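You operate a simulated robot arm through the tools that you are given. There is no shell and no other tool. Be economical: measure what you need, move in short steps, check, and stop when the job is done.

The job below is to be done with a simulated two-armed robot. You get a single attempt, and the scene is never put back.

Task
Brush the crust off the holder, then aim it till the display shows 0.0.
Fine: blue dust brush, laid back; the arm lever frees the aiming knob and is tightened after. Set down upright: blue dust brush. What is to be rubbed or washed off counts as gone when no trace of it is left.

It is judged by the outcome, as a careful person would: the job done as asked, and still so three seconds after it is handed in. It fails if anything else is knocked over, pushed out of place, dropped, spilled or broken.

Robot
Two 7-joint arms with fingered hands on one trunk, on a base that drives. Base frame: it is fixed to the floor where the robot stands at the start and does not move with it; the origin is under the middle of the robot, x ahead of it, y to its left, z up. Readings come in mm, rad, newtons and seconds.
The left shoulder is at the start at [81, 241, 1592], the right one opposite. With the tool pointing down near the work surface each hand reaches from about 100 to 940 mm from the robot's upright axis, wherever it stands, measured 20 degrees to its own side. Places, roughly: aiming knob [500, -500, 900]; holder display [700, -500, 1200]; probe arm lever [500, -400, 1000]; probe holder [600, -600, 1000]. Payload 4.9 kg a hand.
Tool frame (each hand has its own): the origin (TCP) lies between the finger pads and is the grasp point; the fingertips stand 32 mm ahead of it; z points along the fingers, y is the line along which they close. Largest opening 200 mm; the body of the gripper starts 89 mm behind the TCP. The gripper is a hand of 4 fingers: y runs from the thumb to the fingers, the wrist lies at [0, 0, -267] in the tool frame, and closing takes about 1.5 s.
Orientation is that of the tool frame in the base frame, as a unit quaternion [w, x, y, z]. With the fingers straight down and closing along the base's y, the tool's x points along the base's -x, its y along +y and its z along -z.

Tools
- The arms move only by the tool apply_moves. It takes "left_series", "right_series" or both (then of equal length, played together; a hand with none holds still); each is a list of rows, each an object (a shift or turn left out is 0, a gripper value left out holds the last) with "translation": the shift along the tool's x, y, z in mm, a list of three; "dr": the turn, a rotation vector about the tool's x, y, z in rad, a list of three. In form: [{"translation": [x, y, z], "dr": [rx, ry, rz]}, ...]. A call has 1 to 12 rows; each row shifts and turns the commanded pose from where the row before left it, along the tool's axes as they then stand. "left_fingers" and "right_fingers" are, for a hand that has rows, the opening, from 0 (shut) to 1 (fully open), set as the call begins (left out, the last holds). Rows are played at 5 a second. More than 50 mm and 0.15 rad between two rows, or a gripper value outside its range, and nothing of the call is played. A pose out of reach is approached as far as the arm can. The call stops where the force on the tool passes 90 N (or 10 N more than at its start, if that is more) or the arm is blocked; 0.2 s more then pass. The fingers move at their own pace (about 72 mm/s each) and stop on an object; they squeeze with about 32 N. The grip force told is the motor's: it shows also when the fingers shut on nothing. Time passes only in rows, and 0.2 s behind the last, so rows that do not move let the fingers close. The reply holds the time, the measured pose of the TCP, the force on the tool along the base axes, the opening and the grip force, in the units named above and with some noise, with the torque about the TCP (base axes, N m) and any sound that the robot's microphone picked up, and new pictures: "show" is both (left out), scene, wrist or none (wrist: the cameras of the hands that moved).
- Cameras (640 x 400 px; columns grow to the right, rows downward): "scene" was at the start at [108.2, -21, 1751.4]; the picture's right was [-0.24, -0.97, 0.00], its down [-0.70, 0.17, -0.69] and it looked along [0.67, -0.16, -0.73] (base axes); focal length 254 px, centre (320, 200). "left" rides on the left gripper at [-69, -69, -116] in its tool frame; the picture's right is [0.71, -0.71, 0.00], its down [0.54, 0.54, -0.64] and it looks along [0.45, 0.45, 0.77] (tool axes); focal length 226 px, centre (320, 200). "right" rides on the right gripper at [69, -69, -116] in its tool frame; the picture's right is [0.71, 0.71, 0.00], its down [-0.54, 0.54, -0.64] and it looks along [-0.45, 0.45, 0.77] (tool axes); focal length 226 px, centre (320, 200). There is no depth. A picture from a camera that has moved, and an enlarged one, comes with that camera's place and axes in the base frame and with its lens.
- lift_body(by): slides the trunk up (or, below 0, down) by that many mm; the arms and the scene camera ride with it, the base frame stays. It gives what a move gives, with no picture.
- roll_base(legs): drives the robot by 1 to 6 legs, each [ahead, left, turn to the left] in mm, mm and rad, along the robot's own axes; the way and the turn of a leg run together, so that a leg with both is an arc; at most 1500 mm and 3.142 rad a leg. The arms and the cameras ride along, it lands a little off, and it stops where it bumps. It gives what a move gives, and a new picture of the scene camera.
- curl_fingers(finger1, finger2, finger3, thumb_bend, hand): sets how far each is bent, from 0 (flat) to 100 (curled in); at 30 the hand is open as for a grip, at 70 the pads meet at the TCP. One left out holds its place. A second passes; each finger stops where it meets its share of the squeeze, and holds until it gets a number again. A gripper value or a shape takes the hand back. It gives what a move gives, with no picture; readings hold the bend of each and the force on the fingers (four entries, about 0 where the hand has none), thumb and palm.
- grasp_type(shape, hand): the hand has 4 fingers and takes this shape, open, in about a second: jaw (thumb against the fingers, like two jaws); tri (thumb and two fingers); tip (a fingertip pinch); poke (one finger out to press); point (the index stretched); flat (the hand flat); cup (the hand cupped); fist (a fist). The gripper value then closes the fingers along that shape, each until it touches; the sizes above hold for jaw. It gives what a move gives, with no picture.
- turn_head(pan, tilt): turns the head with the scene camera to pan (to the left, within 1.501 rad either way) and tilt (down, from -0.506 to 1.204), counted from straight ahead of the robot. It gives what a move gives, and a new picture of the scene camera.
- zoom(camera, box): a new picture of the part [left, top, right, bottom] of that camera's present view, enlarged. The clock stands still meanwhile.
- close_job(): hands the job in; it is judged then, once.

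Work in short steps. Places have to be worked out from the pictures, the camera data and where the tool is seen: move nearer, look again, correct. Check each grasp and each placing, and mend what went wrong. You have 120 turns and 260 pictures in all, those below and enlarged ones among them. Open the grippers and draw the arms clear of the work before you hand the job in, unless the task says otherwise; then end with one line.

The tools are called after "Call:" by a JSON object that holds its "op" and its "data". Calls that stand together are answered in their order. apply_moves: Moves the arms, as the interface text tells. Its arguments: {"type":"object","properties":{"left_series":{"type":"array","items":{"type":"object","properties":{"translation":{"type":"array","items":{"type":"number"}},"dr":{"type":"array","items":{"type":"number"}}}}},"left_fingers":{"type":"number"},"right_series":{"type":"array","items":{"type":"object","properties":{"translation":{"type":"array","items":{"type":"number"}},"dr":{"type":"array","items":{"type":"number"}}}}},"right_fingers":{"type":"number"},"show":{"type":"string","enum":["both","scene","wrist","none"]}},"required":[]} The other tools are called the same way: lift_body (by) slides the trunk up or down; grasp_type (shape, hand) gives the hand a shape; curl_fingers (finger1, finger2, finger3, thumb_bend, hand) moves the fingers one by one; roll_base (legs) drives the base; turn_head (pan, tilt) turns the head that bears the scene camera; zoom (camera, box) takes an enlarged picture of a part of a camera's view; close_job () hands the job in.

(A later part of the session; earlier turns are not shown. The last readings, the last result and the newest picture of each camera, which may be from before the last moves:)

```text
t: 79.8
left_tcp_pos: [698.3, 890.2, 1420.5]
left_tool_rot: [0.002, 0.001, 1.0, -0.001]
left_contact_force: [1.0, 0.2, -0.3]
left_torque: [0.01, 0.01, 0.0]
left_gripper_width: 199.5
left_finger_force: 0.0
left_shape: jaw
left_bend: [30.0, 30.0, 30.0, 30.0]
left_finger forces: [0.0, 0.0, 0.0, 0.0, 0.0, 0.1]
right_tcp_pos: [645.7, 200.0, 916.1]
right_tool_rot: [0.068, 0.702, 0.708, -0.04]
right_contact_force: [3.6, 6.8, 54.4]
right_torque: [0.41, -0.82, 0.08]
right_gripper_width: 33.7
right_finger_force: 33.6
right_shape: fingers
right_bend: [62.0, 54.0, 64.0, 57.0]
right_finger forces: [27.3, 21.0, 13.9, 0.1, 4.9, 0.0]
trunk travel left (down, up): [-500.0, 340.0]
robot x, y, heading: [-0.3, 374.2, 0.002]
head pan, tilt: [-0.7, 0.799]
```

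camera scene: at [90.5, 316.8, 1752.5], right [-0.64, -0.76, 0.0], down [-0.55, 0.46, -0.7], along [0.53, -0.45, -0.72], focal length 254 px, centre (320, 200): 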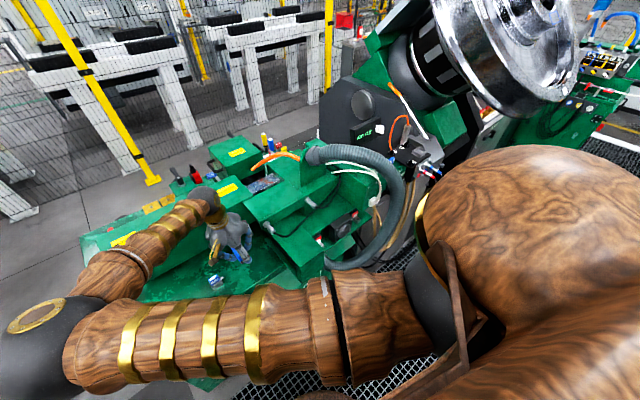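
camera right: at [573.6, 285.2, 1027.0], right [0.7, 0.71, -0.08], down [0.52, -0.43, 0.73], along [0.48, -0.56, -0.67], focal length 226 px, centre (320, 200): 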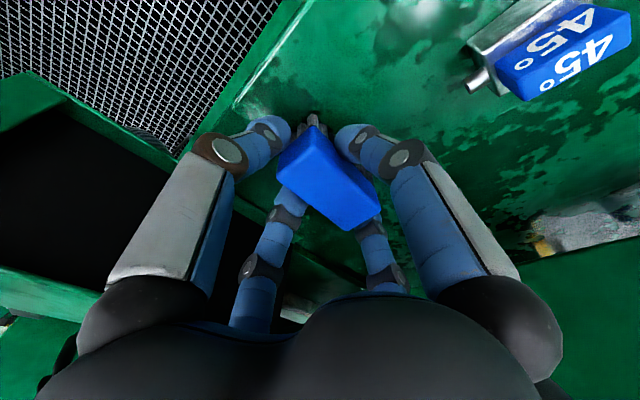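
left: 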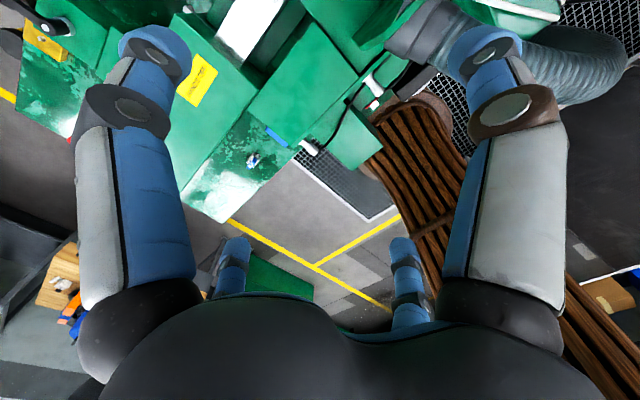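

Firmly seated (over-pressed a bit). I ease up 5 mm and release step by step: first fingers 1 and 3, then thumb and finger 2.

Call:
{"op": "apply_moves", "data": {"right_series": [{"translation": [0, 0, -5]}, {}], "show": "none"}}

Call:
{"op": "curl_fingers", "data": {"hand": "right", "finger1": 54, "finger3": 56}}

Call:
{"op": "curl_fingers", "data": {"hand": "right", "finger1": 50, "finger3": 50, "finger2": 45, "thumb_bend": 46}}

Call:
{"op": "zoom", "data": {"camera": "right", "box": [120, 40, 520, 290]}}

```text
t: 80.4
left_tcp_pos: [698.5, 888.5, 1418.1]
left_tool_rot: [0.001, 0.001, 1.0, -0.001]
left_contact_force: [0.7, 0.3, 0.0]
left_torque: [0.0, -0.04, 0.02]
left_gripper_width: 199.7
left_finger_force: 0.0
left_shape: jaw
left_bend: [30.0, 30.0, 30.0, 30.0]
left_finger forces: [0.1, 0.1, 0.0, 0.1, 0.0, 0.0]
right_tcp_pos: [645.2, 202.0, 918.2]
right_tool_rot: [0.066, 0.703, 0.707, -0.043]
right_contact_force: [7.5, 3.3, 34.4]
right_torque: [0.4, -0.9, 0.07]
right_gripper_width: 34.0
right_finger_force: 28.0
right_shape: fingers
right_bend: [62.0, 54.0, 64.0, 58.0]
right_finger forces: [22.2, 18.5, 12.2, 0.0, 2.8, 0.0]
trunk travel left (down, up): [-500.0, 340.0]
robot x, y, heading: [4.0, 370.9, -0.002]
head pan, tilt: [-0.7, 0.799]
```

```text
t: 81.4
left_tcp_pos: [699.8, 887.2, 1418.6]
left_tool_rot: [0.0, 0.002, 1.0, 0.0]
left_contact_force: [0.8, 0.6, -0.2]
left_torque: [-0.02, -0.02, 0.03]
left_gripper_width: 199.9
left_finger_force: 0.0
left_shape: jaw
left_bend: [30.0, 30.0, 30.0, 30.0]
left_finger forces: [0.1, 0.0, 0.0, 0.0, 0.0, 0.0]
right_tcp_pos: [644.0, 199.0, 916.7]
right_tool_rot: [0.065, 0.703, 0.707, -0.042]
right_contact_force: [2.9, -2.1, 22.4]
right_torque: [0.01, -0.55, 0.04]
right_gripper_width: 43.5
right_finger_force: 14.6
right_shape: fingers
right_bend: [57.0, 54.0, 56.0, 57.0]
right_finger forces: [6.0, 15.9, 0.0, 0.0, 6.9, 0.0]
trunk travel left (down, up): [-500.0, 340.0]
robot x, y, heading: [1.1, 371.7, -0.006]
head pan, tilt: [-0.7, 0.799]
```

```text
t: 82.4
left_tcp_pos: [700.6, 886.8, 1417.3]
left_tool_rot: [0.0, 0.001, 1.0, 0.0]
left_contact_force: [-1.0, 0.5, -0.4]
left_torque: [-0.01, 0.03, 0.02]
left_gripper_width: 200.4
left_finger_force: 0.1
left_shape: jaw
left_bend: [30.0, 30.0, 30.0, 30.0]
left_finger forces: [0.0, 0.1, 0.1, 0.0, 0.0, 0.1]
right_tcp_pos: [645.5, 201.5, 916.0]
right_tool_rot: [0.065, 0.702, 0.708, -0.041]
right_contact_force: [0.3, -1.9, 11.5]
right_torque: [0.37, 0.12, 0.02]
right_gripper_width: 66.0
right_finger_force: 5.4
right_shape: fingers
right_bend: [54.0, 45.0, 50.0, 46.0]
right_finger forces: [11.5, 0.0, 0.0, 0.0, 0.0, 0.0]
trunk travel left (down, up): [-500.0, 340.0]
robot x, y, heading: [-8.4, 370.0, -0.004]
head pan, tilt: [-0.7, 0.799]
```

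```text
1.60 times, centred on (320, 165) of right
camera zoom: at [571.8, 284.6, 1018.0], right [0.7, 0.71, -0.08], down [0.52, -0.43, 0.73], along [0.48, -0.56, -0.67], focal length 362 px, centre (320, 256)
```

zoom: 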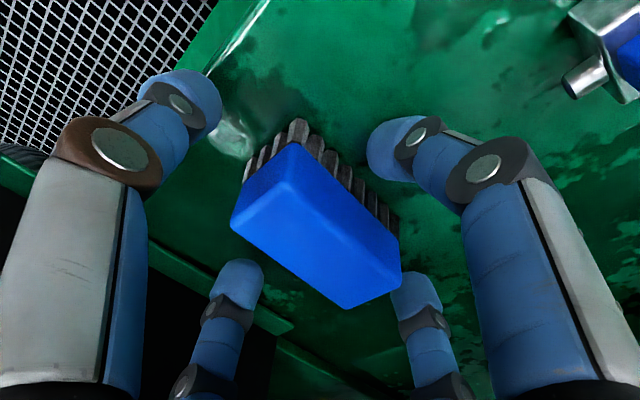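

The brush is released and standing on its bristles. I lift straight clear and check its position against the original views.

Call:
{"op": "apply_moves", "data": {"right_series": [{"translation": [0, 0, -20]}, {"translation": [0, 0, -40]}, {"translation": [0, 0, -45]}, {"translation": [0, 0, -45]}, {"translation": [0, 0, -45]}, {"translation": [0, 0, -45]}, {}], "show": "wrist"}}

Call:
{"op": "zoom", "data": {"camera": "right", "box": [240, 0, 420, 112]}}

Call:
{"op": "zoom", "data": {"camera": "scene", "box": [170, 200, 330, 300]}}

```text
t: 84.0
left_tcp_pos: [703.3, 887.4, 1417.6]
left_tool_rot: [-0.001, 0.001, 1.0, 0.001]
left_contact_force: [-1.2, -0.4, -0.3]
left_torque: [0.01, 0.03, -0.03]
left_gripper_width: 199.9
left_finger_force: 0.0
left_shape: jaw
left_bend: [30.0, 30.0, 30.0, 30.0]
left_finger forces: [0.0, 0.1, 0.0, 0.1, 0.0, 0.1]
right_tcp_pos: [635.8, 239.0, 1153.5]
right_tool_rot: [0.065, 0.701, 0.709, -0.042]
right_contact_force: [-0.5, 0.1, 0.6]
right_torque: [0.0, 0.01, 0.0]
right_gripper_width: 76.5
right_finger_force: 0.1
right_shape: fingers
right_bend: [50.0, 45.0, 50.0, 46.0]
right_finger forces: [0.0, 0.0, 0.0, 0.0, 0.0, 0.0]
trunk travel left (down, up): [-500.0, 340.0]
robot x, y, heading: [0.3, 370.7, -0.001]
head pan, tilt: [-0.7, 0.799]
camera right: at [562.3, 322.4, 1254.8], right [0.7, 0.71, -0.09], down [0.52, -0.43, 0.73], along [0.48, -0.56, -0.67], focal length 226 px, centre (320, 200)
```

right: 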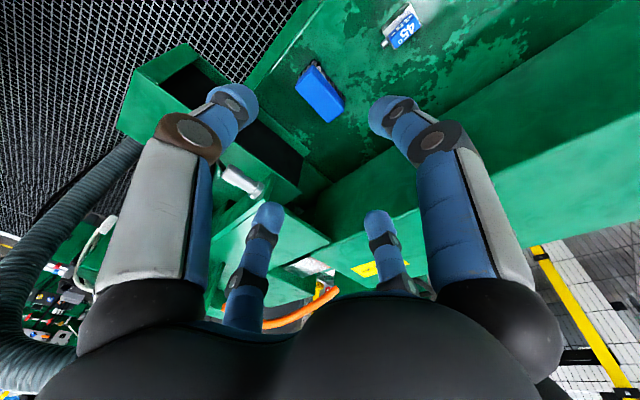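

```text
3.56 times, centred on (330, 56) of right
camera zoom: at [562.3, 322.4, 1254.8], right [0.7, 0.71, -0.09], down [0.52, -0.43, 0.73], along [0.48, -0.56, -0.67], focal length 804 px, centre (284, 712)
```

zoom: 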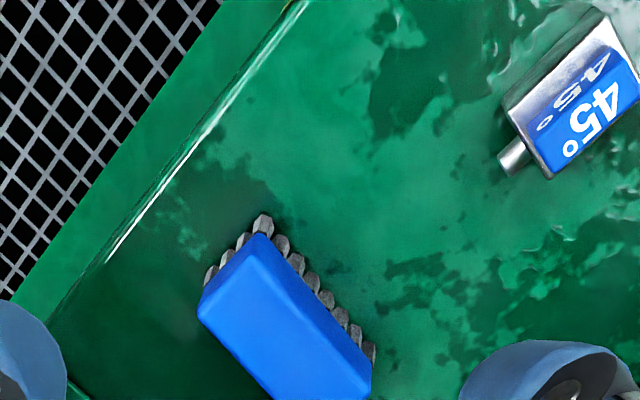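

```text
4.00 times, centred on (250, 250) of scene
camera zoom: at [91.8, 316.5, 1752.4], right [-0.64, -0.76, 0.0], down [-0.55, 0.46, -0.7], along [0.53, -0.45, -0.72], focal length 1018 px, centre (600, 0)
```

zoom: 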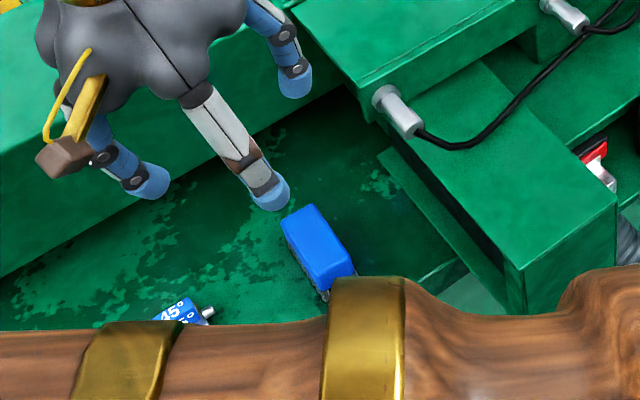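

The brush is back within about 1 cm, upright on its bristles. I raise the hand, undo the yaw and lean, and drive back for the lever and knob.

Call:
{"op": "apply_moves", "data": {"right_series": [{"translation": [0, 0, -48]}, {"translation": [0, 0, -48]}, {"translation": [0, 0, -48], "dr": [0, 0.13, 0]}, {"dr": [0, 0, -0.145]}, {"dr": [0, 0, -0.145]}, {"dr": [0, 0, -0.145]}, {"dr": [0, 0, -0.145]}, {"dr": [0, 0, -0.145]}, {"dr": [0, 0, -0.145]}, {"dr": [0, 0, -0.145]}, {"dr": [0, 0, -0.145]}, {"dr": [0, 0, -0.145]}], "right_fingers": 0.6, "show": "none"}}

Call:
{"op": "roll_base", "data": {"legs": [[0, -372, 0]]}}

Call:
{"op": "zoom", "data": {"camera": "scene", "box": [270, 170, 370, 250]}}

```text
t: 86.6
left_tcp_pos: [702.0, 887.8, 1416.2]
left_tool_rot: [0.001, 0.001, 1.0, 0.0]
left_contact_force: [-0.7, -0.7, -1.0]
left_torque: [-0.01, 0.01, 0.0]
left_gripper_width: 199.5
left_finger_force: 0.0
left_shape: jaw
left_bend: [30.0, 30.0, 30.0, 30.0]
left_finger forces: [0.1, 0.1, 0.0, 0.0, 0.0, 0.0]
right_tcp_pos: [632.2, 258.6, 1295.4]
right_tool_rot: [0.016, 0.125, 0.992, -0.008]
right_contact_force: [-0.4, -0.5, 0.7]
right_torque: [0.01, 0.0, -0.01]
right_gripper_width: 120.3
right_finger_force: 0.1
right_shape: jaw
right_bend: [34.0, 34.0, 34.0, 32.0]
right_finger forces: [0.0, 0.0, 0.0, 0.0, 0.0, 0.0]
trunk travel left (down, up): [-500.0, 340.0]
robot x, y, heading: [2.2, 368.8, 0.001]
head pan, tilt: [-0.7, 0.799]
```

```text
t: 89.0
left_tcp_pos: [699.1, 509.0, 1415.5]
left_tool_rot: [-0.001, -0.002, 1.0, -0.001]
left_contact_force: [0.2, 0.3, -0.2]
left_torque: [-0.03, -0.02, 0.02]
left_gripper_width: 200.4
left_finger_force: 0.1
left_shape: jaw
left_bend: [30.0, 30.0, 30.0, 30.0]
left_finger forces: [0.0, 0.0, 0.0, 0.1, 0.1, 0.1]
right_tcp_pos: [635.0, -120.3, 1296.9]
right_tool_rot: [0.017, 0.123, 0.992, -0.009]
right_contact_force: [-0.3, 0.2, -0.1]
right_torque: [-0.02, 0.02, 0.01]
right_gripper_width: 120.4
right_finger_force: 0.1
right_shape: jaw
right_bend: [34.0, 34.0, 34.0, 32.0]
right_finger forces: [0.0, 0.0, 0.1, 0.0, 0.1, 0.0]
trunk travel left (down, up): [-500.0, 340.0]
robot x, y, heading: [-0.7, -15.5, 0.004]
head pan, tilt: [-0.7, 0.799]
camera scene: at [92.7, -65.3, 1752.5], right [-0.64, -0.77, 0.0], down [-0.55, 0.46, -0.7], along [0.54, -0.45, -0.72], focal length 254 px, centre (320, 200)
```

scene: 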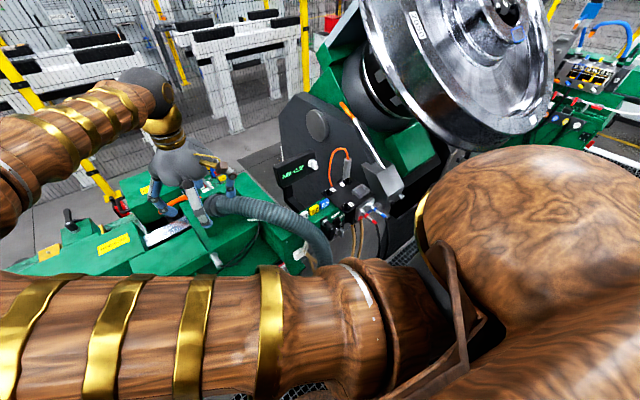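

```text
5.00 times, centred on (320, 210) of scene
camera zoom: at [92.7, -65.3, 1752.5], right [-0.64, -0.77, 0.0], down [-0.55, 0.46, -0.7], along [0.54, -0.45, -0.72], focal length 1272 px, centre (320, 150)
```

zoom: 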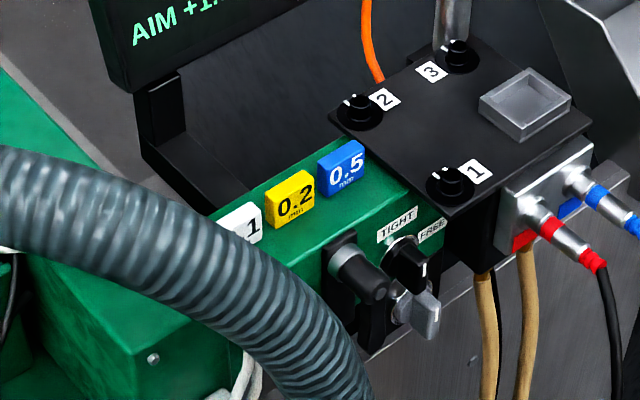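

I move the right hand to a viewing spot in front of the lever panel: first back, then across, then down.

Call:
{"op": "apply_moves", "data": {"right_series": [{"dr": [0, 0, -0.125]}, {"dr": [0, 0, -0.12]}, {"translation": [45, 0, 0]}, {"translation": [45, 0, 0]}, {"translation": [45, 0, 0]}, {"translation": [45, 0, 0]}, {"translation": [45, 0, 0]}, {"translation": [45, 0, 0]}, {"translation": [20, -40, 0]}, {"translation": [0, -45, 0]}, {"translation": [0, -45, 0]}, {"translation": [0, -45, 0]}], "show": "none"}}

Call:
{"op": "apply_moves", "data": {"right_series": [{"translation": [0, -45, 0]}, {"translation": [0, -45, 0]}, {"translation": [0, -45, 0]}, {"translation": [0, -45, 0]}, {"translation": [0, -45, 0]}, {"translation": [0, -30, 35]}, {"translation": [0, -30, 35]}, {"translation": [0, 0, 30]}, {}], "show": "both"}}

Call:
{"op": "zoom", "data": {"camera": "right", "box": [200, 40, 440, 190]}}

```text
t: 90.4
left_tcp_pos: [699.4, 503.2, 1417.7]
left_tool_rot: [0.0, -0.002, 1.0, -0.001]
left_contact_force: [0.0, -0.8, 0.4]
left_torque: [0.02, 0.01, 0.02]
left_gripper_width: 199.9
left_finger_force: 0.1
left_shape: jaw
left_bend: [30.0, 30.0, 30.0, 30.0]
left_finger forces: [0.0, 0.1, 0.0, 0.1, 0.1, 0.1]
right_tcp_pos: [486.8, -198.9, 1288.6]
right_tool_rot: [0.011, 0.095, 0.995, -0.016]
right_contact_force: [0.3, -1.4, 0.3]
right_torque: [0.0, -0.01, 0.01]
right_gripper_width: 120.5
right_finger_force: 0.2
right_shape: jaw
right_bend: [34.0, 34.0, 34.0, 32.0]
right_finger forces: [0.1, 0.1, 0.1, 0.1, 0.0, 0.0]
trunk travel left (down, up): [-500.0, 340.0]
robot x, y, heading: [1.6, -17.3, 0.005]
head pan, tilt: [-0.7, 0.799]
stopped in row 6 (right hand): the arm was blocked; the commanded pose is now the measured one
```

```text
t: 92.4
left_tcp_pos: [700.3, 506.6, 1417.7]
left_tool_rot: [0.0, -0.002, 1.0, -0.001]
left_contact_force: [0.0, 0.3, -0.6]
left_torque: [0.0, 0.0, 0.0]
left_gripper_width: 199.8
left_finger_force: 0.0
left_shape: jaw
left_bend: [30.0, 30.0, 30.0, 30.0]
left_finger forces: [0.0, 0.0, 0.1, 0.0, 0.0, 0.0]
right_tcp_pos: [436.9, -480.0, 1198.1]
right_tool_rot: [0.011, 0.093, 0.995, -0.015]
right_contact_force: [-0.2, -0.1, 0.5]
right_torque: [-0.01, -0.02, -0.01]
right_gripper_width: 120.4
right_finger_force: 0.1
right_shape: jaw
right_bend: [34.0, 34.0, 34.0, 32.0]
right_finger forces: [0.0, 0.0, 0.1, 0.1, 0.0, 0.1]
trunk travel left (down, up): [-500.0, 340.0]
robot x, y, heading: [1.8, -15.3, 0.0]
head pan, tilt: [-0.7, 0.799]
camera scene: at [91.7, -67.4, 1752.5], right [-0.64, -0.77, 0.0], down [-0.55, 0.46, -0.7], along [0.54, -0.45, -0.72], focal length 254 px, centre (320, 200)
camera right: at [352.7, -532.5, 1313.8], right [-0.56, 0.83, -0.04], down [0.62, 0.45, 0.64], along [0.55, 0.34, -0.77], focal length 226 px, centre (320, 200)
```

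scene: 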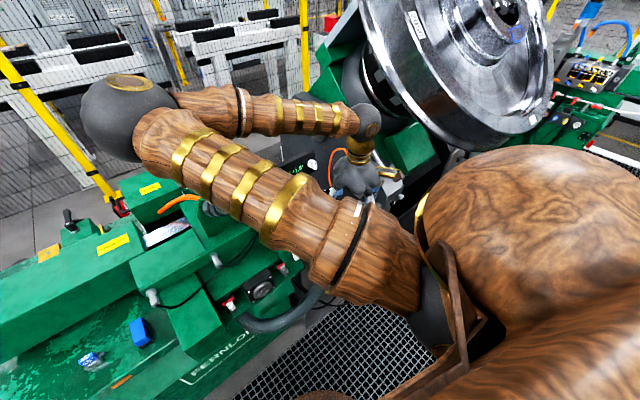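
right: 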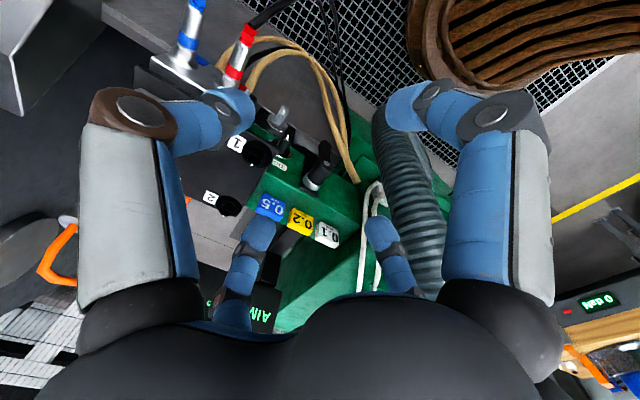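

```text
2.67 times, centred on (320, 115) of right
camera zoom: at [352.7, -532.5, 1313.8], right [-0.56, 0.83, -0.04], down [0.62, 0.45, 0.64], along [0.55, 0.34, -0.77], focal length 603 px, centre (320, 427)
```

zoom: 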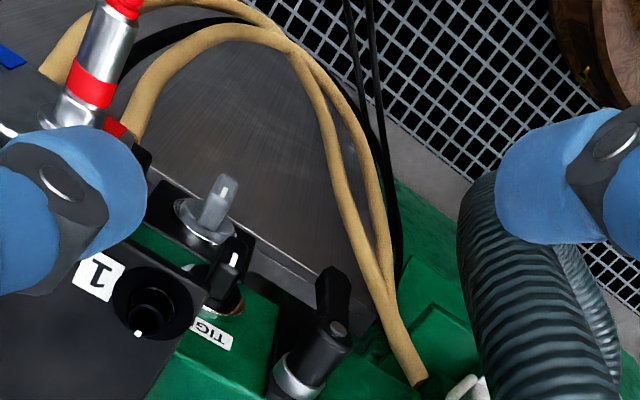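

The hand is too far forward to see the panel face. I move it back and down a little.

Call:
{"op": "apply_moves", "data": {"right_series": [{"translation": [40, -10, 0], "dr": [0, 0, -0.09]}, {"translation": [40, -20, 0], "dr": [0, 0, -0.09]}, {"translation": [40, -30, 0]}, {"translation": [0, -30, 35]}, {"translation": [0, 0, 45]}, {}], "show": "both"}}

Call:
{"op": "zoom", "data": {"camera": "right", "box": [240, 40, 440, 240]}}

```text
t: 93.8
left_tcp_pos: [700.2, 506.5, 1418.6]
left_tool_rot: [0.0, -0.002, 1.0, 0.001]
left_contact_force: [-0.1, -0.3, 0.1]
left_torque: [-0.04, -0.03, 0.02]
left_gripper_width: 199.7
left_finger_force: 0.1
left_shape: jaw
left_bend: [30.0, 30.0, 30.0, 30.0]
left_finger forces: [0.1, 0.1, 0.0, 0.1, 0.0, 0.0]
right_tcp_pos: [314.1, -560.8, 1115.9]
right_tool_rot: [0.011, 0.004, 1.0, -0.017]
right_contact_force: [-0.6, 0.1, -0.4]
right_torque: [-0.04, -0.01, -0.01]
right_gripper_width: 120.3
right_finger_force: 0.0
right_shape: jaw
right_bend: [34.0, 34.0, 34.0, 32.0]
right_finger forces: [0.0, 0.0, 0.0, 0.1, 0.1, 0.0]
trunk travel left (down, up): [-500.0, 340.0]
robot x, y, heading: [5.3, -17.6, 0.004]
head pan, tilt: [-0.7, 0.799]
camera scene: at [91.6, -67.8, 1752.5], right [-0.64, -0.77, 0.0], down [-0.55, 0.46, -0.7], along [0.54, -0.45, -0.72], focal length 254 px, centre (320, 200)
camera right: at [241.9, -625.9, 1232.0], right [-0.7, 0.71, -0.04], down [0.53, 0.56, 0.63], along [0.47, 0.42, -0.77], focal length 226 px, centre (320, 200)
```

scene: 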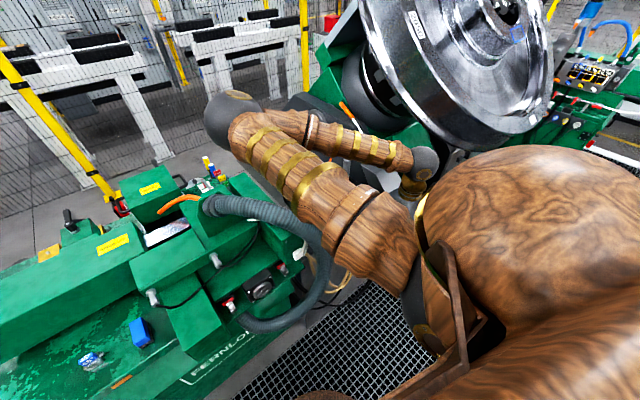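
right: 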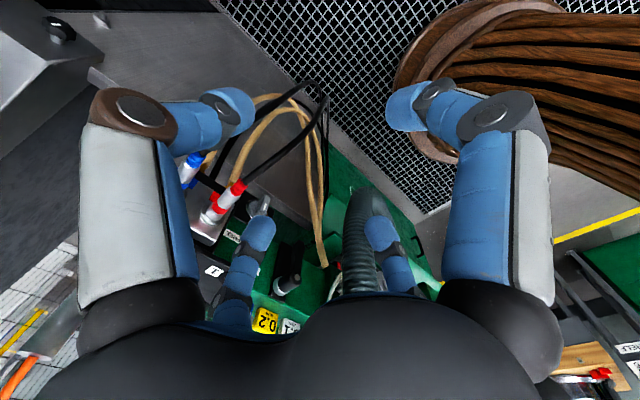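

```text
2.00 times, centred on (340, 140) of right
camera zoom: at [241.9, -625.9, 1232.0], right [-0.7, 0.71, -0.04], down [0.53, 0.56, 0.63], along [0.47, 0.42, -0.77], focal length 452 px, centre (280, 320)
```

zoom: 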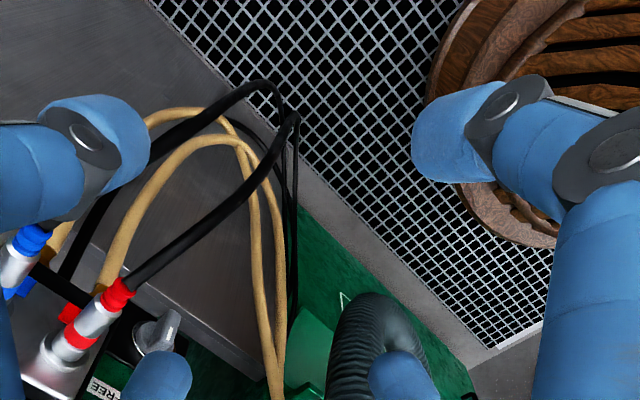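

The panel must be approached with the fingers pointing forward. I give the arm room by backing the base 200 mm, then pitch the hand forward.

Call:
{"op": "roll_base", "data": {"legs": [[-200, 0, 0]]}}

Call:
{"op": "apply_moves", "data": {"right_series": [{"dr": [0, -0.14, 0]}, {"dr": [0, -0.14, 0]}, {"dr": [0, -0.14, 0]}, {"dr": [0, -0.14, 0]}, {"dr": [0, -0.14, 0]}, {"dr": [0, -0.14, 0]}, {"dr": [0, -0.14, 0]}, {}], "show": "both"}}

```text
t: 95.4
left_tcp_pos: [505.5, 502.0, 1413.2]
left_tool_rot: [-0.002, 0.0, 1.0, -0.001]
left_contact_force: [0.4, 0.3, 0.1]
left_torque: [-0.01, 0.05, -0.01]
left_gripper_width: 199.9
left_finger_force: 0.0
left_shape: jaw
left_bend: [30.0, 30.0, 30.0, 30.0]
left_finger forces: [0.0, 0.1, 0.0, 0.0, 0.1, 0.0]
right_tcp_pos: [116.1, -563.3, 1114.3]
right_tool_rot: [0.008, 0.005, 1.0, -0.018]
right_contact_force: [-0.1, 0.6, 0.2]
right_torque: [-0.03, 0.07, -0.02]
right_gripper_width: 120.3
right_finger_force: 0.0
right_shape: jaw
right_bend: [34.0, 34.0, 34.0, 32.0]
right_finger forces: [0.0, 0.0, 0.0, 0.1, 0.1, 0.0]
trunk travel left (down, up): [-500.0, 340.0]
robot x, y, heading: [-198.0, -16.7, 0.001]
head pan, tilt: [-0.7, 0.799]
camera scene: at [-102.6, -69.6, 1752.0], right [-0.64, -0.77, 0.0], down [-0.55, 0.46, -0.7], along [0.53, -0.45, -0.72], focal length 254 px, centre (320, 200)
```

scene: 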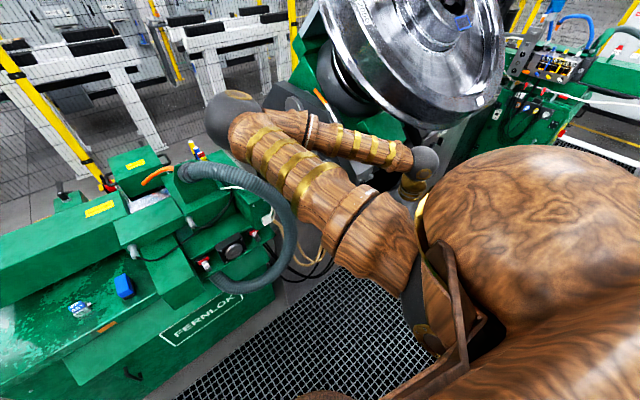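

```text
t: 97.2
left_tcp_pos: [501.9, 502.4, 1415.6]
left_tool_rot: [-0.002, 0.0, 1.0, 0.001]
left_contact_force: [-0.7, 0.7, -0.2]
left_torque: [0.02, 0.02, -0.01]
left_gripper_width: 199.9
left_finger_force: 0.0
left_shape: jaw
left_bend: [30.0, 30.0, 30.0, 30.0]
left_finger forces: [0.0, 0.0, 0.0, 0.1, 0.0, 0.0]
right_tcp_pos: [113.5, -562.6, 1116.3]
right_tool_rot: [0.48, -0.004, 0.877, -0.017]
right_contact_force: [-0.5, 0.9, -0.6]
right_torque: [-0.01, 0.02, 0.0]
right_gripper_width: 120.0
right_finger_force: 0.0
right_shape: jaw
right_bend: [34.0, 34.0, 34.0, 32.0]
right_finger forces: [0.0, 0.1, 0.0, 0.0, 0.0, 0.1]
trunk travel left (down, up): [-500.0, 340.0]
robot x, y, heading: [-196.2, -13.1, 0.003]
head pan, tilt: [-0.7, 0.799]
camera scene: at [-107.6, -69.2, 1752.4], right [-0.64, -0.77, 0.0], down [-0.55, 0.46, -0.7], along [0.53, -0.45, -0.72], focal length 254 px, centre (320, 200)
camera right: at [-22.7, -630.5, 1122.8], right [-0.37, 0.69, -0.62], down [-0.24, 0.57, 0.78], along [0.89, 0.44, -0.05], focal length 226 px, centre (320, 200)
```

scene: 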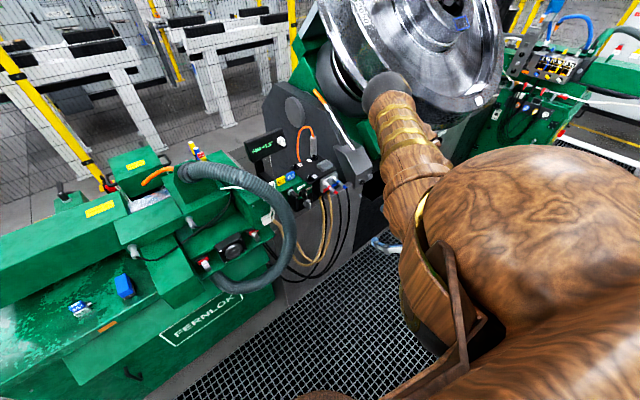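
right: 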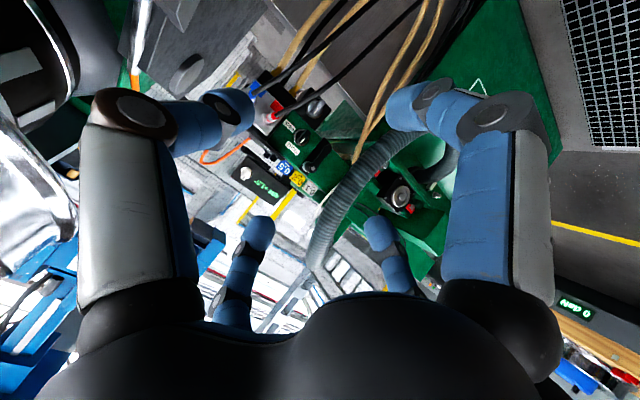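

Now both cameras see the panel. I enlarge both.

Call:
{"op": "zoom", "data": {"camera": "right", "box": [230, 70, 350, 205]}}

Call:
{"op": "zoom", "data": {"camera": "scene", "box": [240, 125, 350, 225]}}

Call:
{"op": "zoom", "data": {"camera": "scene", "box": [275, 165, 335, 215]}}

```text
2.96 times, centred on (290, 138) of right
camera zoom: at [-22.7, -630.5, 1122.8], right [-0.37, 0.69, -0.62], down [-0.24, 0.57, 0.78], along [0.89, 0.44, -0.05], focal length 670 px, centre (409, 385)
```

zoom: 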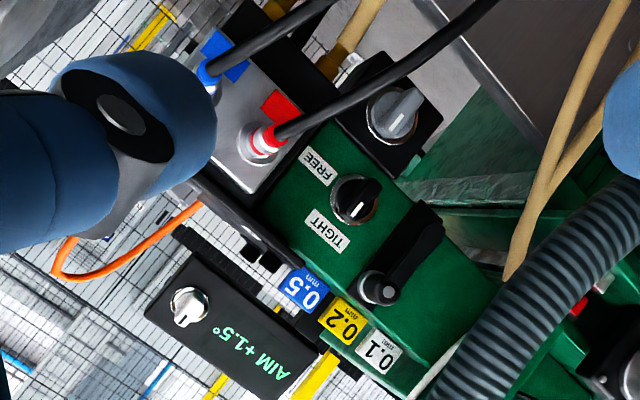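

```text
4.00 times, centred on (295, 175) of scene
camera zoom: at [-107.6, -69.2, 1752.4], right [-0.64, -0.77, 0.0], down [-0.55, 0.46, -0.7], along [0.53, -0.45, -0.72], focal length 1018 px, centre (420, 300)
```

zoom: 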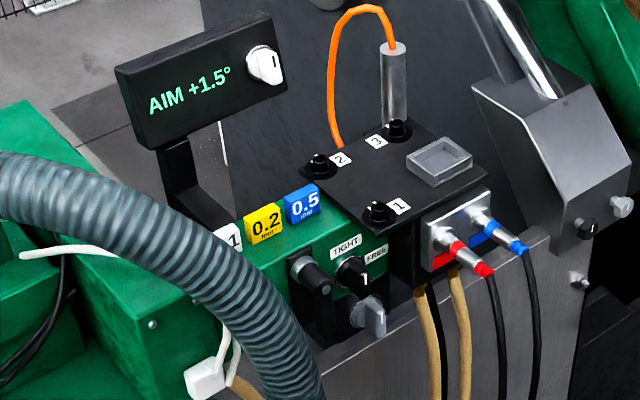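

```text
8.00 times, centred on (305, 190) of scene
camera zoom: at [-107.6, -69.2, 1752.4], right [-0.64, -0.77, 0.0], down [-0.55, 0.46, -0.7], along [0.53, -0.45, -0.72], focal length 2036 px, centre (440, 280)
```

zoom: 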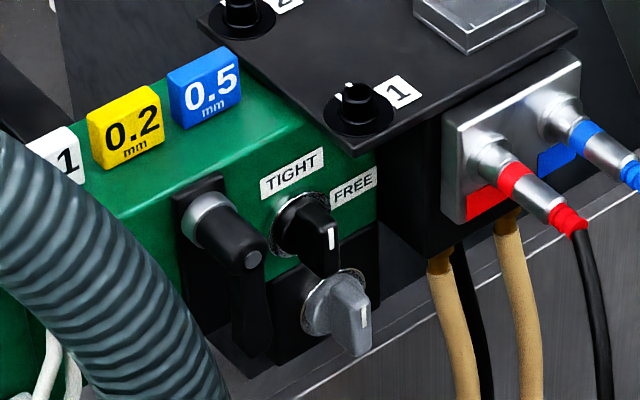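

By triangulation: black TIGHT/FREE pointer at (530,−508,1000), pointing up (TIGHT); grey knob on a black box at (536,−522,927), matching the aiming knob's given place; crank-like lever hub at (535,−450,1030). I try the fingertip pinch shape and move closer to look carefully before touching anything.

Call:
{"op": "grasp_type", "data": {"hand": "right", "shape": "tip"}}

Call:
{"op": "apply_moves", "data": {"right_series": [{"translation": [-27, 0, 40]}, {"translation": [-27, 0, 40]}, {"translation": [-27, 0, 40]}, {}], "show": "both"}}

Call:
{"op": "zoom", "data": {"camera": "right", "box": [200, 60, 440, 260]}}

```text
t: 98.1
left_tcp_pos: [502.8, 502.4, 1416.3]
left_tool_rot: [0.0, 0.0, 1.0, -0.001]
left_contact_force: [-0.1, 0.5, 0.7]
left_torque: [-0.01, -0.01, 0.03]
left_gripper_width: 200.0
left_finger_force: 0.1
left_shape: jaw
left_bend: [30.0, 30.0, 30.0, 30.0]
left_finger forces: [0.1, 0.1, 0.1, 0.1, 0.0, 0.0]
right_tcp_pos: [113.7, -562.5, 1116.0]
right_tool_rot: [0.478, -0.004, 0.878, -0.017]
right_contact_force: [0.5, -1.3, 0.4]
right_torque: [0.01, 0.03, -0.01]
right_gripper_width: 200.1
right_finger_force: 0.1
right_shape: tip
right_bend: [16.0, 30.0, 16.0, 30.0]
right_finger forces: [0.0, 0.0, 0.1, 0.1, 0.0, 0.1]
trunk travel left (down, up): [-500.0, 340.0]
robot x, y, heading: [-199.8, -16.8, 0.001]
head pan, tilt: [-0.7, 0.799]
```

```text
t: 99.1
left_tcp_pos: [501.6, 502.2, 1417.4]
left_tool_rot: [0.0, 0.0, 1.0, 0.0]
left_contact_force: [-0.8, 0.1, 0.3]
left_torque: [0.02, -0.03, 0.01]
left_gripper_width: 199.8
left_finger_force: 0.1
left_shape: jaw
left_bend: [30.0, 30.0, 30.0, 30.0]
left_finger forces: [0.0, 0.0, 0.1, 0.1, 0.0, 0.0]
right_tcp_pos: [256.4, -561.4, 1114.7]
right_tool_rot: [0.48, -0.003, 0.877, -0.018]
right_contact_force: [0.4, -0.4, 0.5]
right_torque: [0.0, 0.03, 0.01]
right_gripper_width: 200.0
right_finger_force: 0.1
right_shape: tip
right_bend: [16.0, 30.0, 16.0, 30.0]
right_finger forces: [0.0, 0.0, 0.1, 0.0, 0.0, 0.0]
trunk travel left (down, up): [-500.0, 340.0]
robot x, y, heading: [-201.2, -15.6, 0.001]
head pan, tilt: [-0.7, 0.799]
camera scene: at [-108.8, -70.8, 1752.4], right [-0.64, -0.77, 0.0], down [-0.55, 0.46, -0.7], along [0.53, -0.45, -0.72], focal length 254 px, centre (320, 200)
camera right: at [121.0, -629.9, 1121.5], right [-0.37, 0.69, -0.62], down [-0.24, 0.57, 0.78], along [0.9, 0.44, -0.05], focal length 226 px, centre (320, 200)
```

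scene: 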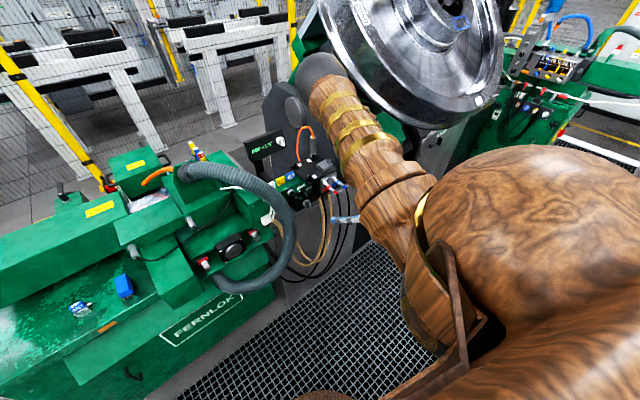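
right: 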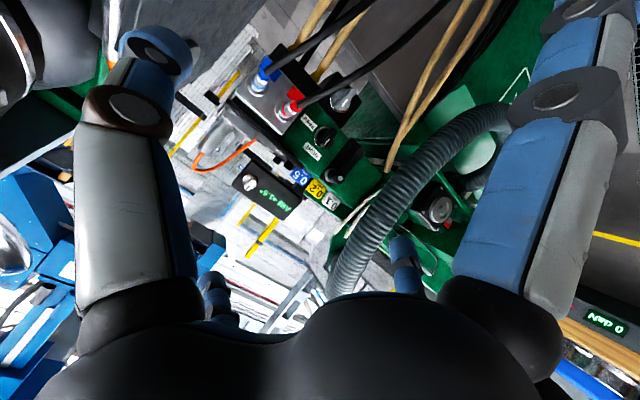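

```text
2.00 times, centred on (320, 160) of right
camera zoom: at [121.0, -629.9, 1121.5], right [-0.37, 0.69, -0.62], down [-0.24, 0.57, 0.78], along [0.9, 0.44, -0.05], focal length 452 px, centre (320, 280)
```

zoom: 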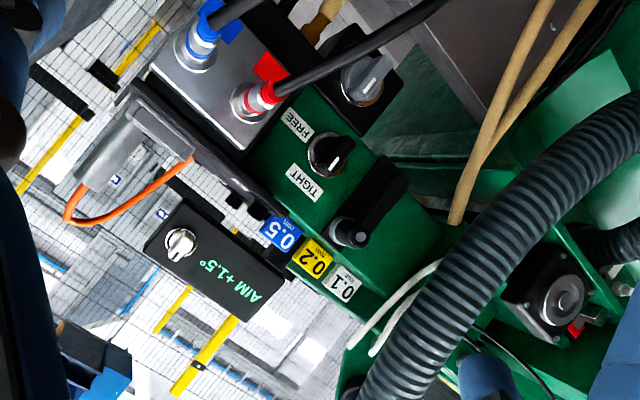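

Call:
{"op": "zoom", "data": {"camera": "right", "box": [290, 75, 380, 165]}}

Call:
{"op": "zoom", "data": {"camera": "scene", "box": [285, 165, 345, 215]}}

```text
4.44 times, centred on (335, 120) of right
camera zoom: at [121.0, -629.9, 1121.5], right [-0.37, 0.69, -0.62], down [-0.24, 0.57, 0.78], along [0.9, 0.44, -0.05], focal length 1005 px, centre (253, 556)
```

zoom: 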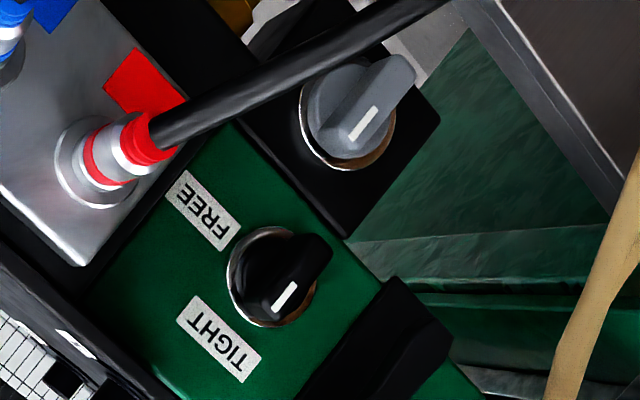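

```text
8.00 times, centred on (315, 190) of scene
camera zoom: at [-108.8, -70.8, 1752.4], right [-0.64, -0.77, 0.0], down [-0.55, 0.46, -0.7], along [0.53, -0.45, -0.72], focal length 2036 px, centre (360, 280)
```

zoom: 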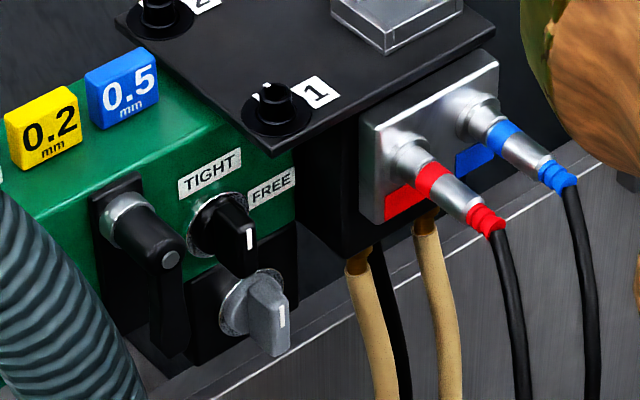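

I now have precise places: black TIGHT/FREE knob at (522,−506,1005), pointing to TIGHT (up); grey aiming knob at (520,−524,933), pointer up. I level the hand to point straight forward and curl fingers 1 and 3 away for a thumb–finger-2 pinch.

Call:
{"op": "curl_fingers", "data": {"hand": "right", "finger1": 100, "finger2": 40, "finger3": 100, "thumb_bend": 40}}

Call:
{"op": "apply_moves", "data": {"right_series": [{"dr": [0, -0.14, 0]}, {"dr": [0, -0.14, 0]}, {"dr": [0, -0.14, 0]}, {"dr": [0, -0.14, 0]}, {}], "show": "both"}}

```text
t: 100.1
left_tcp_pos: [500.9, 503.9, 1416.9]
left_tool_rot: [-0.001, 0.0, 1.0, -0.001]
left_contact_force: [-0.3, 0.7, 0.4]
left_torque: [-0.01, 0.01, -0.01]
left_gripper_width: 200.0
left_finger_force: 0.0
left_shape: jaw
left_bend: [30.0, 30.0, 30.0, 30.0]
left_finger forces: [0.0, 0.0, 0.0, 0.1, 0.0, 0.0]
right_tcp_pos: [257.1, -560.4, 1115.6]
right_tool_rot: [0.48, -0.003, 0.877, -0.018]
right_contact_force: [0.0, 0.5, -0.1]
right_torque: [-0.01, 0.0, 0.0]
right_gripper_width: 71.7
right_finger_force: 0.1
right_shape: fingers
right_bend: [74.0, 40.0, 74.0, 40.0]
right_finger forces: [0.0, 0.1, 0.1, 0.1, 0.0, 0.0]
trunk travel left (down, up): [-500.0, 340.0]
robot x, y, heading: [-198.4, -19.0, 0.0]
head pan, tilt: [-0.7, 0.799]
```

```text
t: 101.3
left_tcp_pos: [500.8, 501.3, 1417.6]
left_tool_rot: [0.0, 0.0, 1.0, 0.0]
left_contact_force: [-0.6, -0.8, 0.6]
left_torque: [0.0, 0.01, 0.02]
left_gripper_width: 200.0
left_finger_force: 0.1
left_shape: jaw
left_bend: [30.0, 30.0, 30.0, 30.0]
left_finger forces: [0.1, 0.0, 0.0, 0.0, 0.0, 0.0]
right_tcp_pos: [274.4, -593.2, 1133.3]
right_tool_rot: [0.615, -0.008, 0.788, -0.014]
right_contact_force: [0.5, 0.2, 0.0]
right_torque: [0.0, 0.01, 0.02]
right_gripper_width: 71.4
right_finger_force: 0.0
right_shape: fingers
right_bend: [74.0, 40.0, 74.0, 40.0]
right_finger forces: [0.1, 0.0, 0.1, 0.1, 0.1, 0.1]
right hand out of reach, approached as far as the arm can: row 2, 3, 4
trunk travel left (down, up): [-500.0, 340.0]
robot x, y, heading: [-199.8, -20.2, 0.001]
head pan, tilt: [-0.7, 0.799]
camera scene: at [-108.6, -71.0, 1752.4], right [-0.64, -0.77, 0.0], down [-0.55, 0.46, -0.7], along [0.53, -0.45, -0.72], focal length 254 px, centre (320, 200)
camera right: at [144.8, -663.2, 1096.8], right [-0.17, 0.69, -0.71], down [-0.49, 0.56, 0.66], along [0.86, 0.46, 0.24], focal length 226 px, centre (320, 200)
```

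scene: 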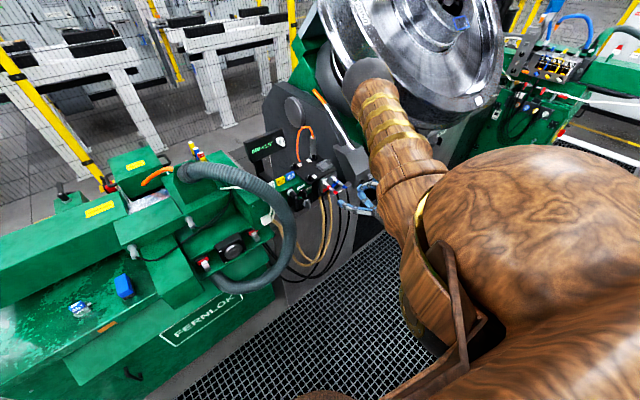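
right: 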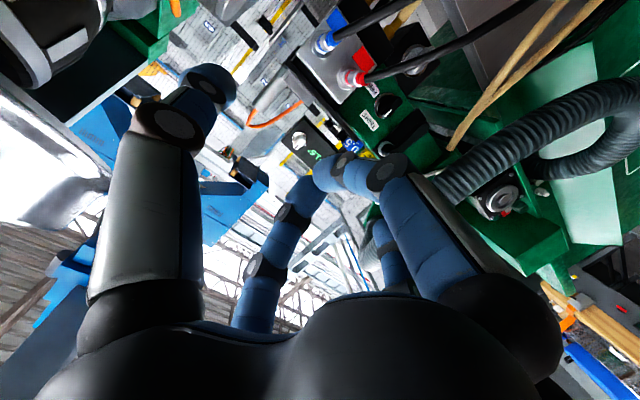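

The arm can't reach that orientation with the shoulder so high. I lower the trunk in steps so that the forearm comes level with the panel.

Call:
{"op": "lift_body", "data": {"by": -150}}

Call:
{"op": "apply_moves", "data": {"right_series": [{"translation": [-40, 0, 20]}, {"translation": [-40, 0, 20]}, {"translation": [-40, 5, 20]}, {}], "show": "scene"}}

```text
t: 103.1
left_tcp_pos: [501.3, 502.0, 1266.9]
left_tool_rot: [0.0, 0.0, 1.0, 0.0]
left_contact_force: [0.4, -0.4, -0.1]
left_torque: [-0.01, -0.02, -0.01]
left_gripper_width: 199.9
left_finger_force: 0.1
left_shape: jaw
left_bend: [30.0, 30.0, 30.0, 30.0]
left_finger forces: [0.0, 0.0, 0.0, 0.1, 0.0, 0.1]
right_tcp_pos: [275.2, -592.8, 983.6]
right_tool_rot: [0.615, -0.007, 0.788, -0.015]
right_contact_force: [0.6, 0.5, -0.1]
right_torque: [-0.01, -0.01, -0.01]
right_gripper_width: 71.3
right_finger_force: 0.1
right_shape: fingers
right_bend: [74.0, 40.0, 74.0, 40.0]
right_finger forces: [0.0, 0.1, 0.0, 0.1, 0.0, 0.1]
trunk travel left (down, up): [-350.0, 490.0]
robot x, y, heading: [-197.5, -17.6, 0.001]
head pan, tilt: [-0.7, 0.799]
```

```text
t: 104.1
left_tcp_pos: [500.5, 502.8, 1266.7]
left_tool_rot: [-0.001, 0.0, 1.0, 0.0]
left_contact_force: [-0.3, -0.9, -0.1]
left_torque: [0.04, 0.0, 0.02]
left_gripper_width: 199.9
left_finger_force: 0.2
left_shape: jaw
left_bend: [30.0, 30.0, 30.0, 30.0]
left_finger forces: [0.1, 0.1, 0.0, 0.0, 0.0, 0.0]
right_tcp_pos: [363.7, -586.5, 1084.1]
right_tool_rot: [0.614, -0.008, 0.789, -0.013]
right_contact_force: [0.8, -0.9, -1.3]
right_torque: [-0.03, 0.0, -0.01]
right_gripper_width: 71.2
right_finger_force: 0.2
right_shape: fingers
right_bend: [74.0, 40.0, 74.0, 40.0]
right_finger forces: [0.1, 0.0, 0.0, 0.1, 0.0, 0.0]
trunk travel left (down, up): [-350.0, 490.0]
robot x, y, heading: [-201.3, -14.7, -0.002]
head pan, tilt: [-0.7, 0.799]
camera scene: at [-108.2, -70.5, 1602.4], right [-0.64, -0.77, 0.0], down [-0.55, 0.46, -0.7], along [0.53, -0.45, -0.72], focal length 254 px, centre (320, 200)
```

scene: 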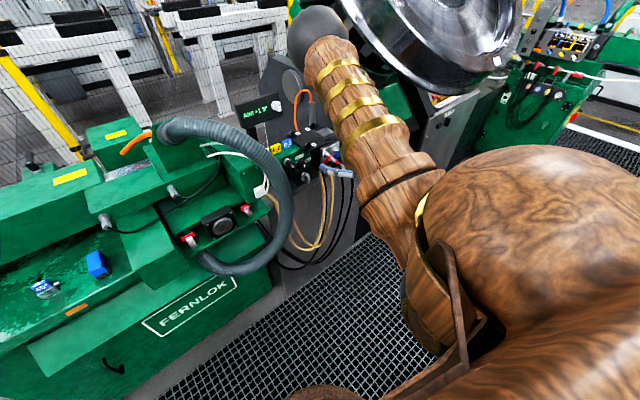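

Call:
{"op": "lift_body", "data": {"by": -130}}

Call:
{"op": "apply_moves", "data": {"right_series": [{"translation": [-30, 20, 5]}, {"translation": [-30, 20, 5]}, {"translation": [0, 20, 0], "dr": [0, -0.08, 0]}, {"translation": [0, 18, 0], "dr": [0, -0.08, 0]}, {"dr": [0, -0.08, 0]}, {}], "show": "both"}}

```text
t: 105.7
left_tcp_pos: [500.4, 502.1, 1137.4]
left_tool_rot: [0.0, 0.0, 1.0, -0.001]
left_contact_force: [0.2, 0.2, 0.2]
left_torque: [0.02, -0.01, 0.01]
left_gripper_width: 199.9
left_finger_force: 0.0
left_shape: jaw
left_bend: [30.0, 30.0, 30.0, 30.0]
left_finger forces: [0.0, 0.0, 0.0, 0.0, 0.1, 0.1]
right_tcp_pos: [363.2, -586.3, 955.5]
right_tool_rot: [0.614, -0.009, 0.789, -0.013]
right_contact_force: [-0.1, -0.5, -0.6]
right_torque: [-0.02, 0.0, 0.01]
right_gripper_width: 71.0
right_finger_force: 0.0
right_shape: fingers
right_bend: [74.0, 40.0, 74.0, 40.0]
right_finger forces: [0.0, 0.0, 0.1, 0.0, 0.1, 0.0]
trunk travel left (down, up): [-220.0, 620.0]
robot x, y, heading: [-199.4, -16.5, -0.001]
head pan, tilt: [-0.7, 0.799]
```

```text
t: 107.1
left_tcp_pos: [503.0, 503.5, 1136.0]
left_tool_rot: [0.0, -0.001, 1.0, -0.001]
left_contact_force: [0.7, 0.4, -0.8]
left_torque: [-0.02, 0.04, -0.02]
left_gripper_width: 199.9
left_finger_force: 0.1
left_shape: jaw
left_bend: [30.0, 30.0, 30.0, 30.0]
left_finger forces: [0.0, 0.0, 0.0, 0.0, 0.1, 0.1]
right_tcp_pos: [399.9, -510.8, 1015.2]
right_tool_rot: [0.702, -0.01, 0.712, -0.014]
right_contact_force: [0.0, -0.1, -1.1]
right_torque: [-0.02, 0.01, -0.04]
right_gripper_width: 71.4
right_finger_force: 0.3
right_shape: fingers
right_bend: [74.0, 40.0, 74.0, 40.0]
right_finger forces: [0.0, 0.0, 0.1, 0.1, 0.2, 0.0]
right hand out of reach, approached as far as the arm can: row 5
trunk travel left (down, up): [-220.0, 620.0]
robot x, y, heading: [-201.2, -16.0, -0.001]
head pan, tilt: [-0.7, 0.799]
camera scene: at [-106.9, -68.3, 1472.3], right [-0.64, -0.77, 0.0], down [-0.55, 0.46, -0.7], along [0.53, -0.45, -0.72], focal length 254 px, centre (320, 200)
camera right: at [282.7, -581.8, 949.8], right [-0.01, 0.68, -0.73], down [-0.63, 0.56, 0.53], along [0.77, 0.47, 0.43], focal length 226 px, centre (320, 200)
```

scene: 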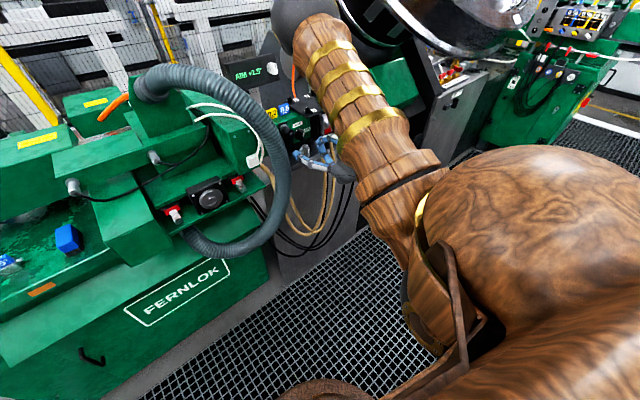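
right: 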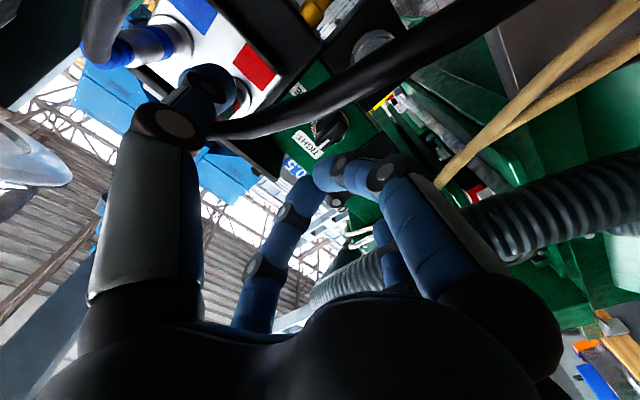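

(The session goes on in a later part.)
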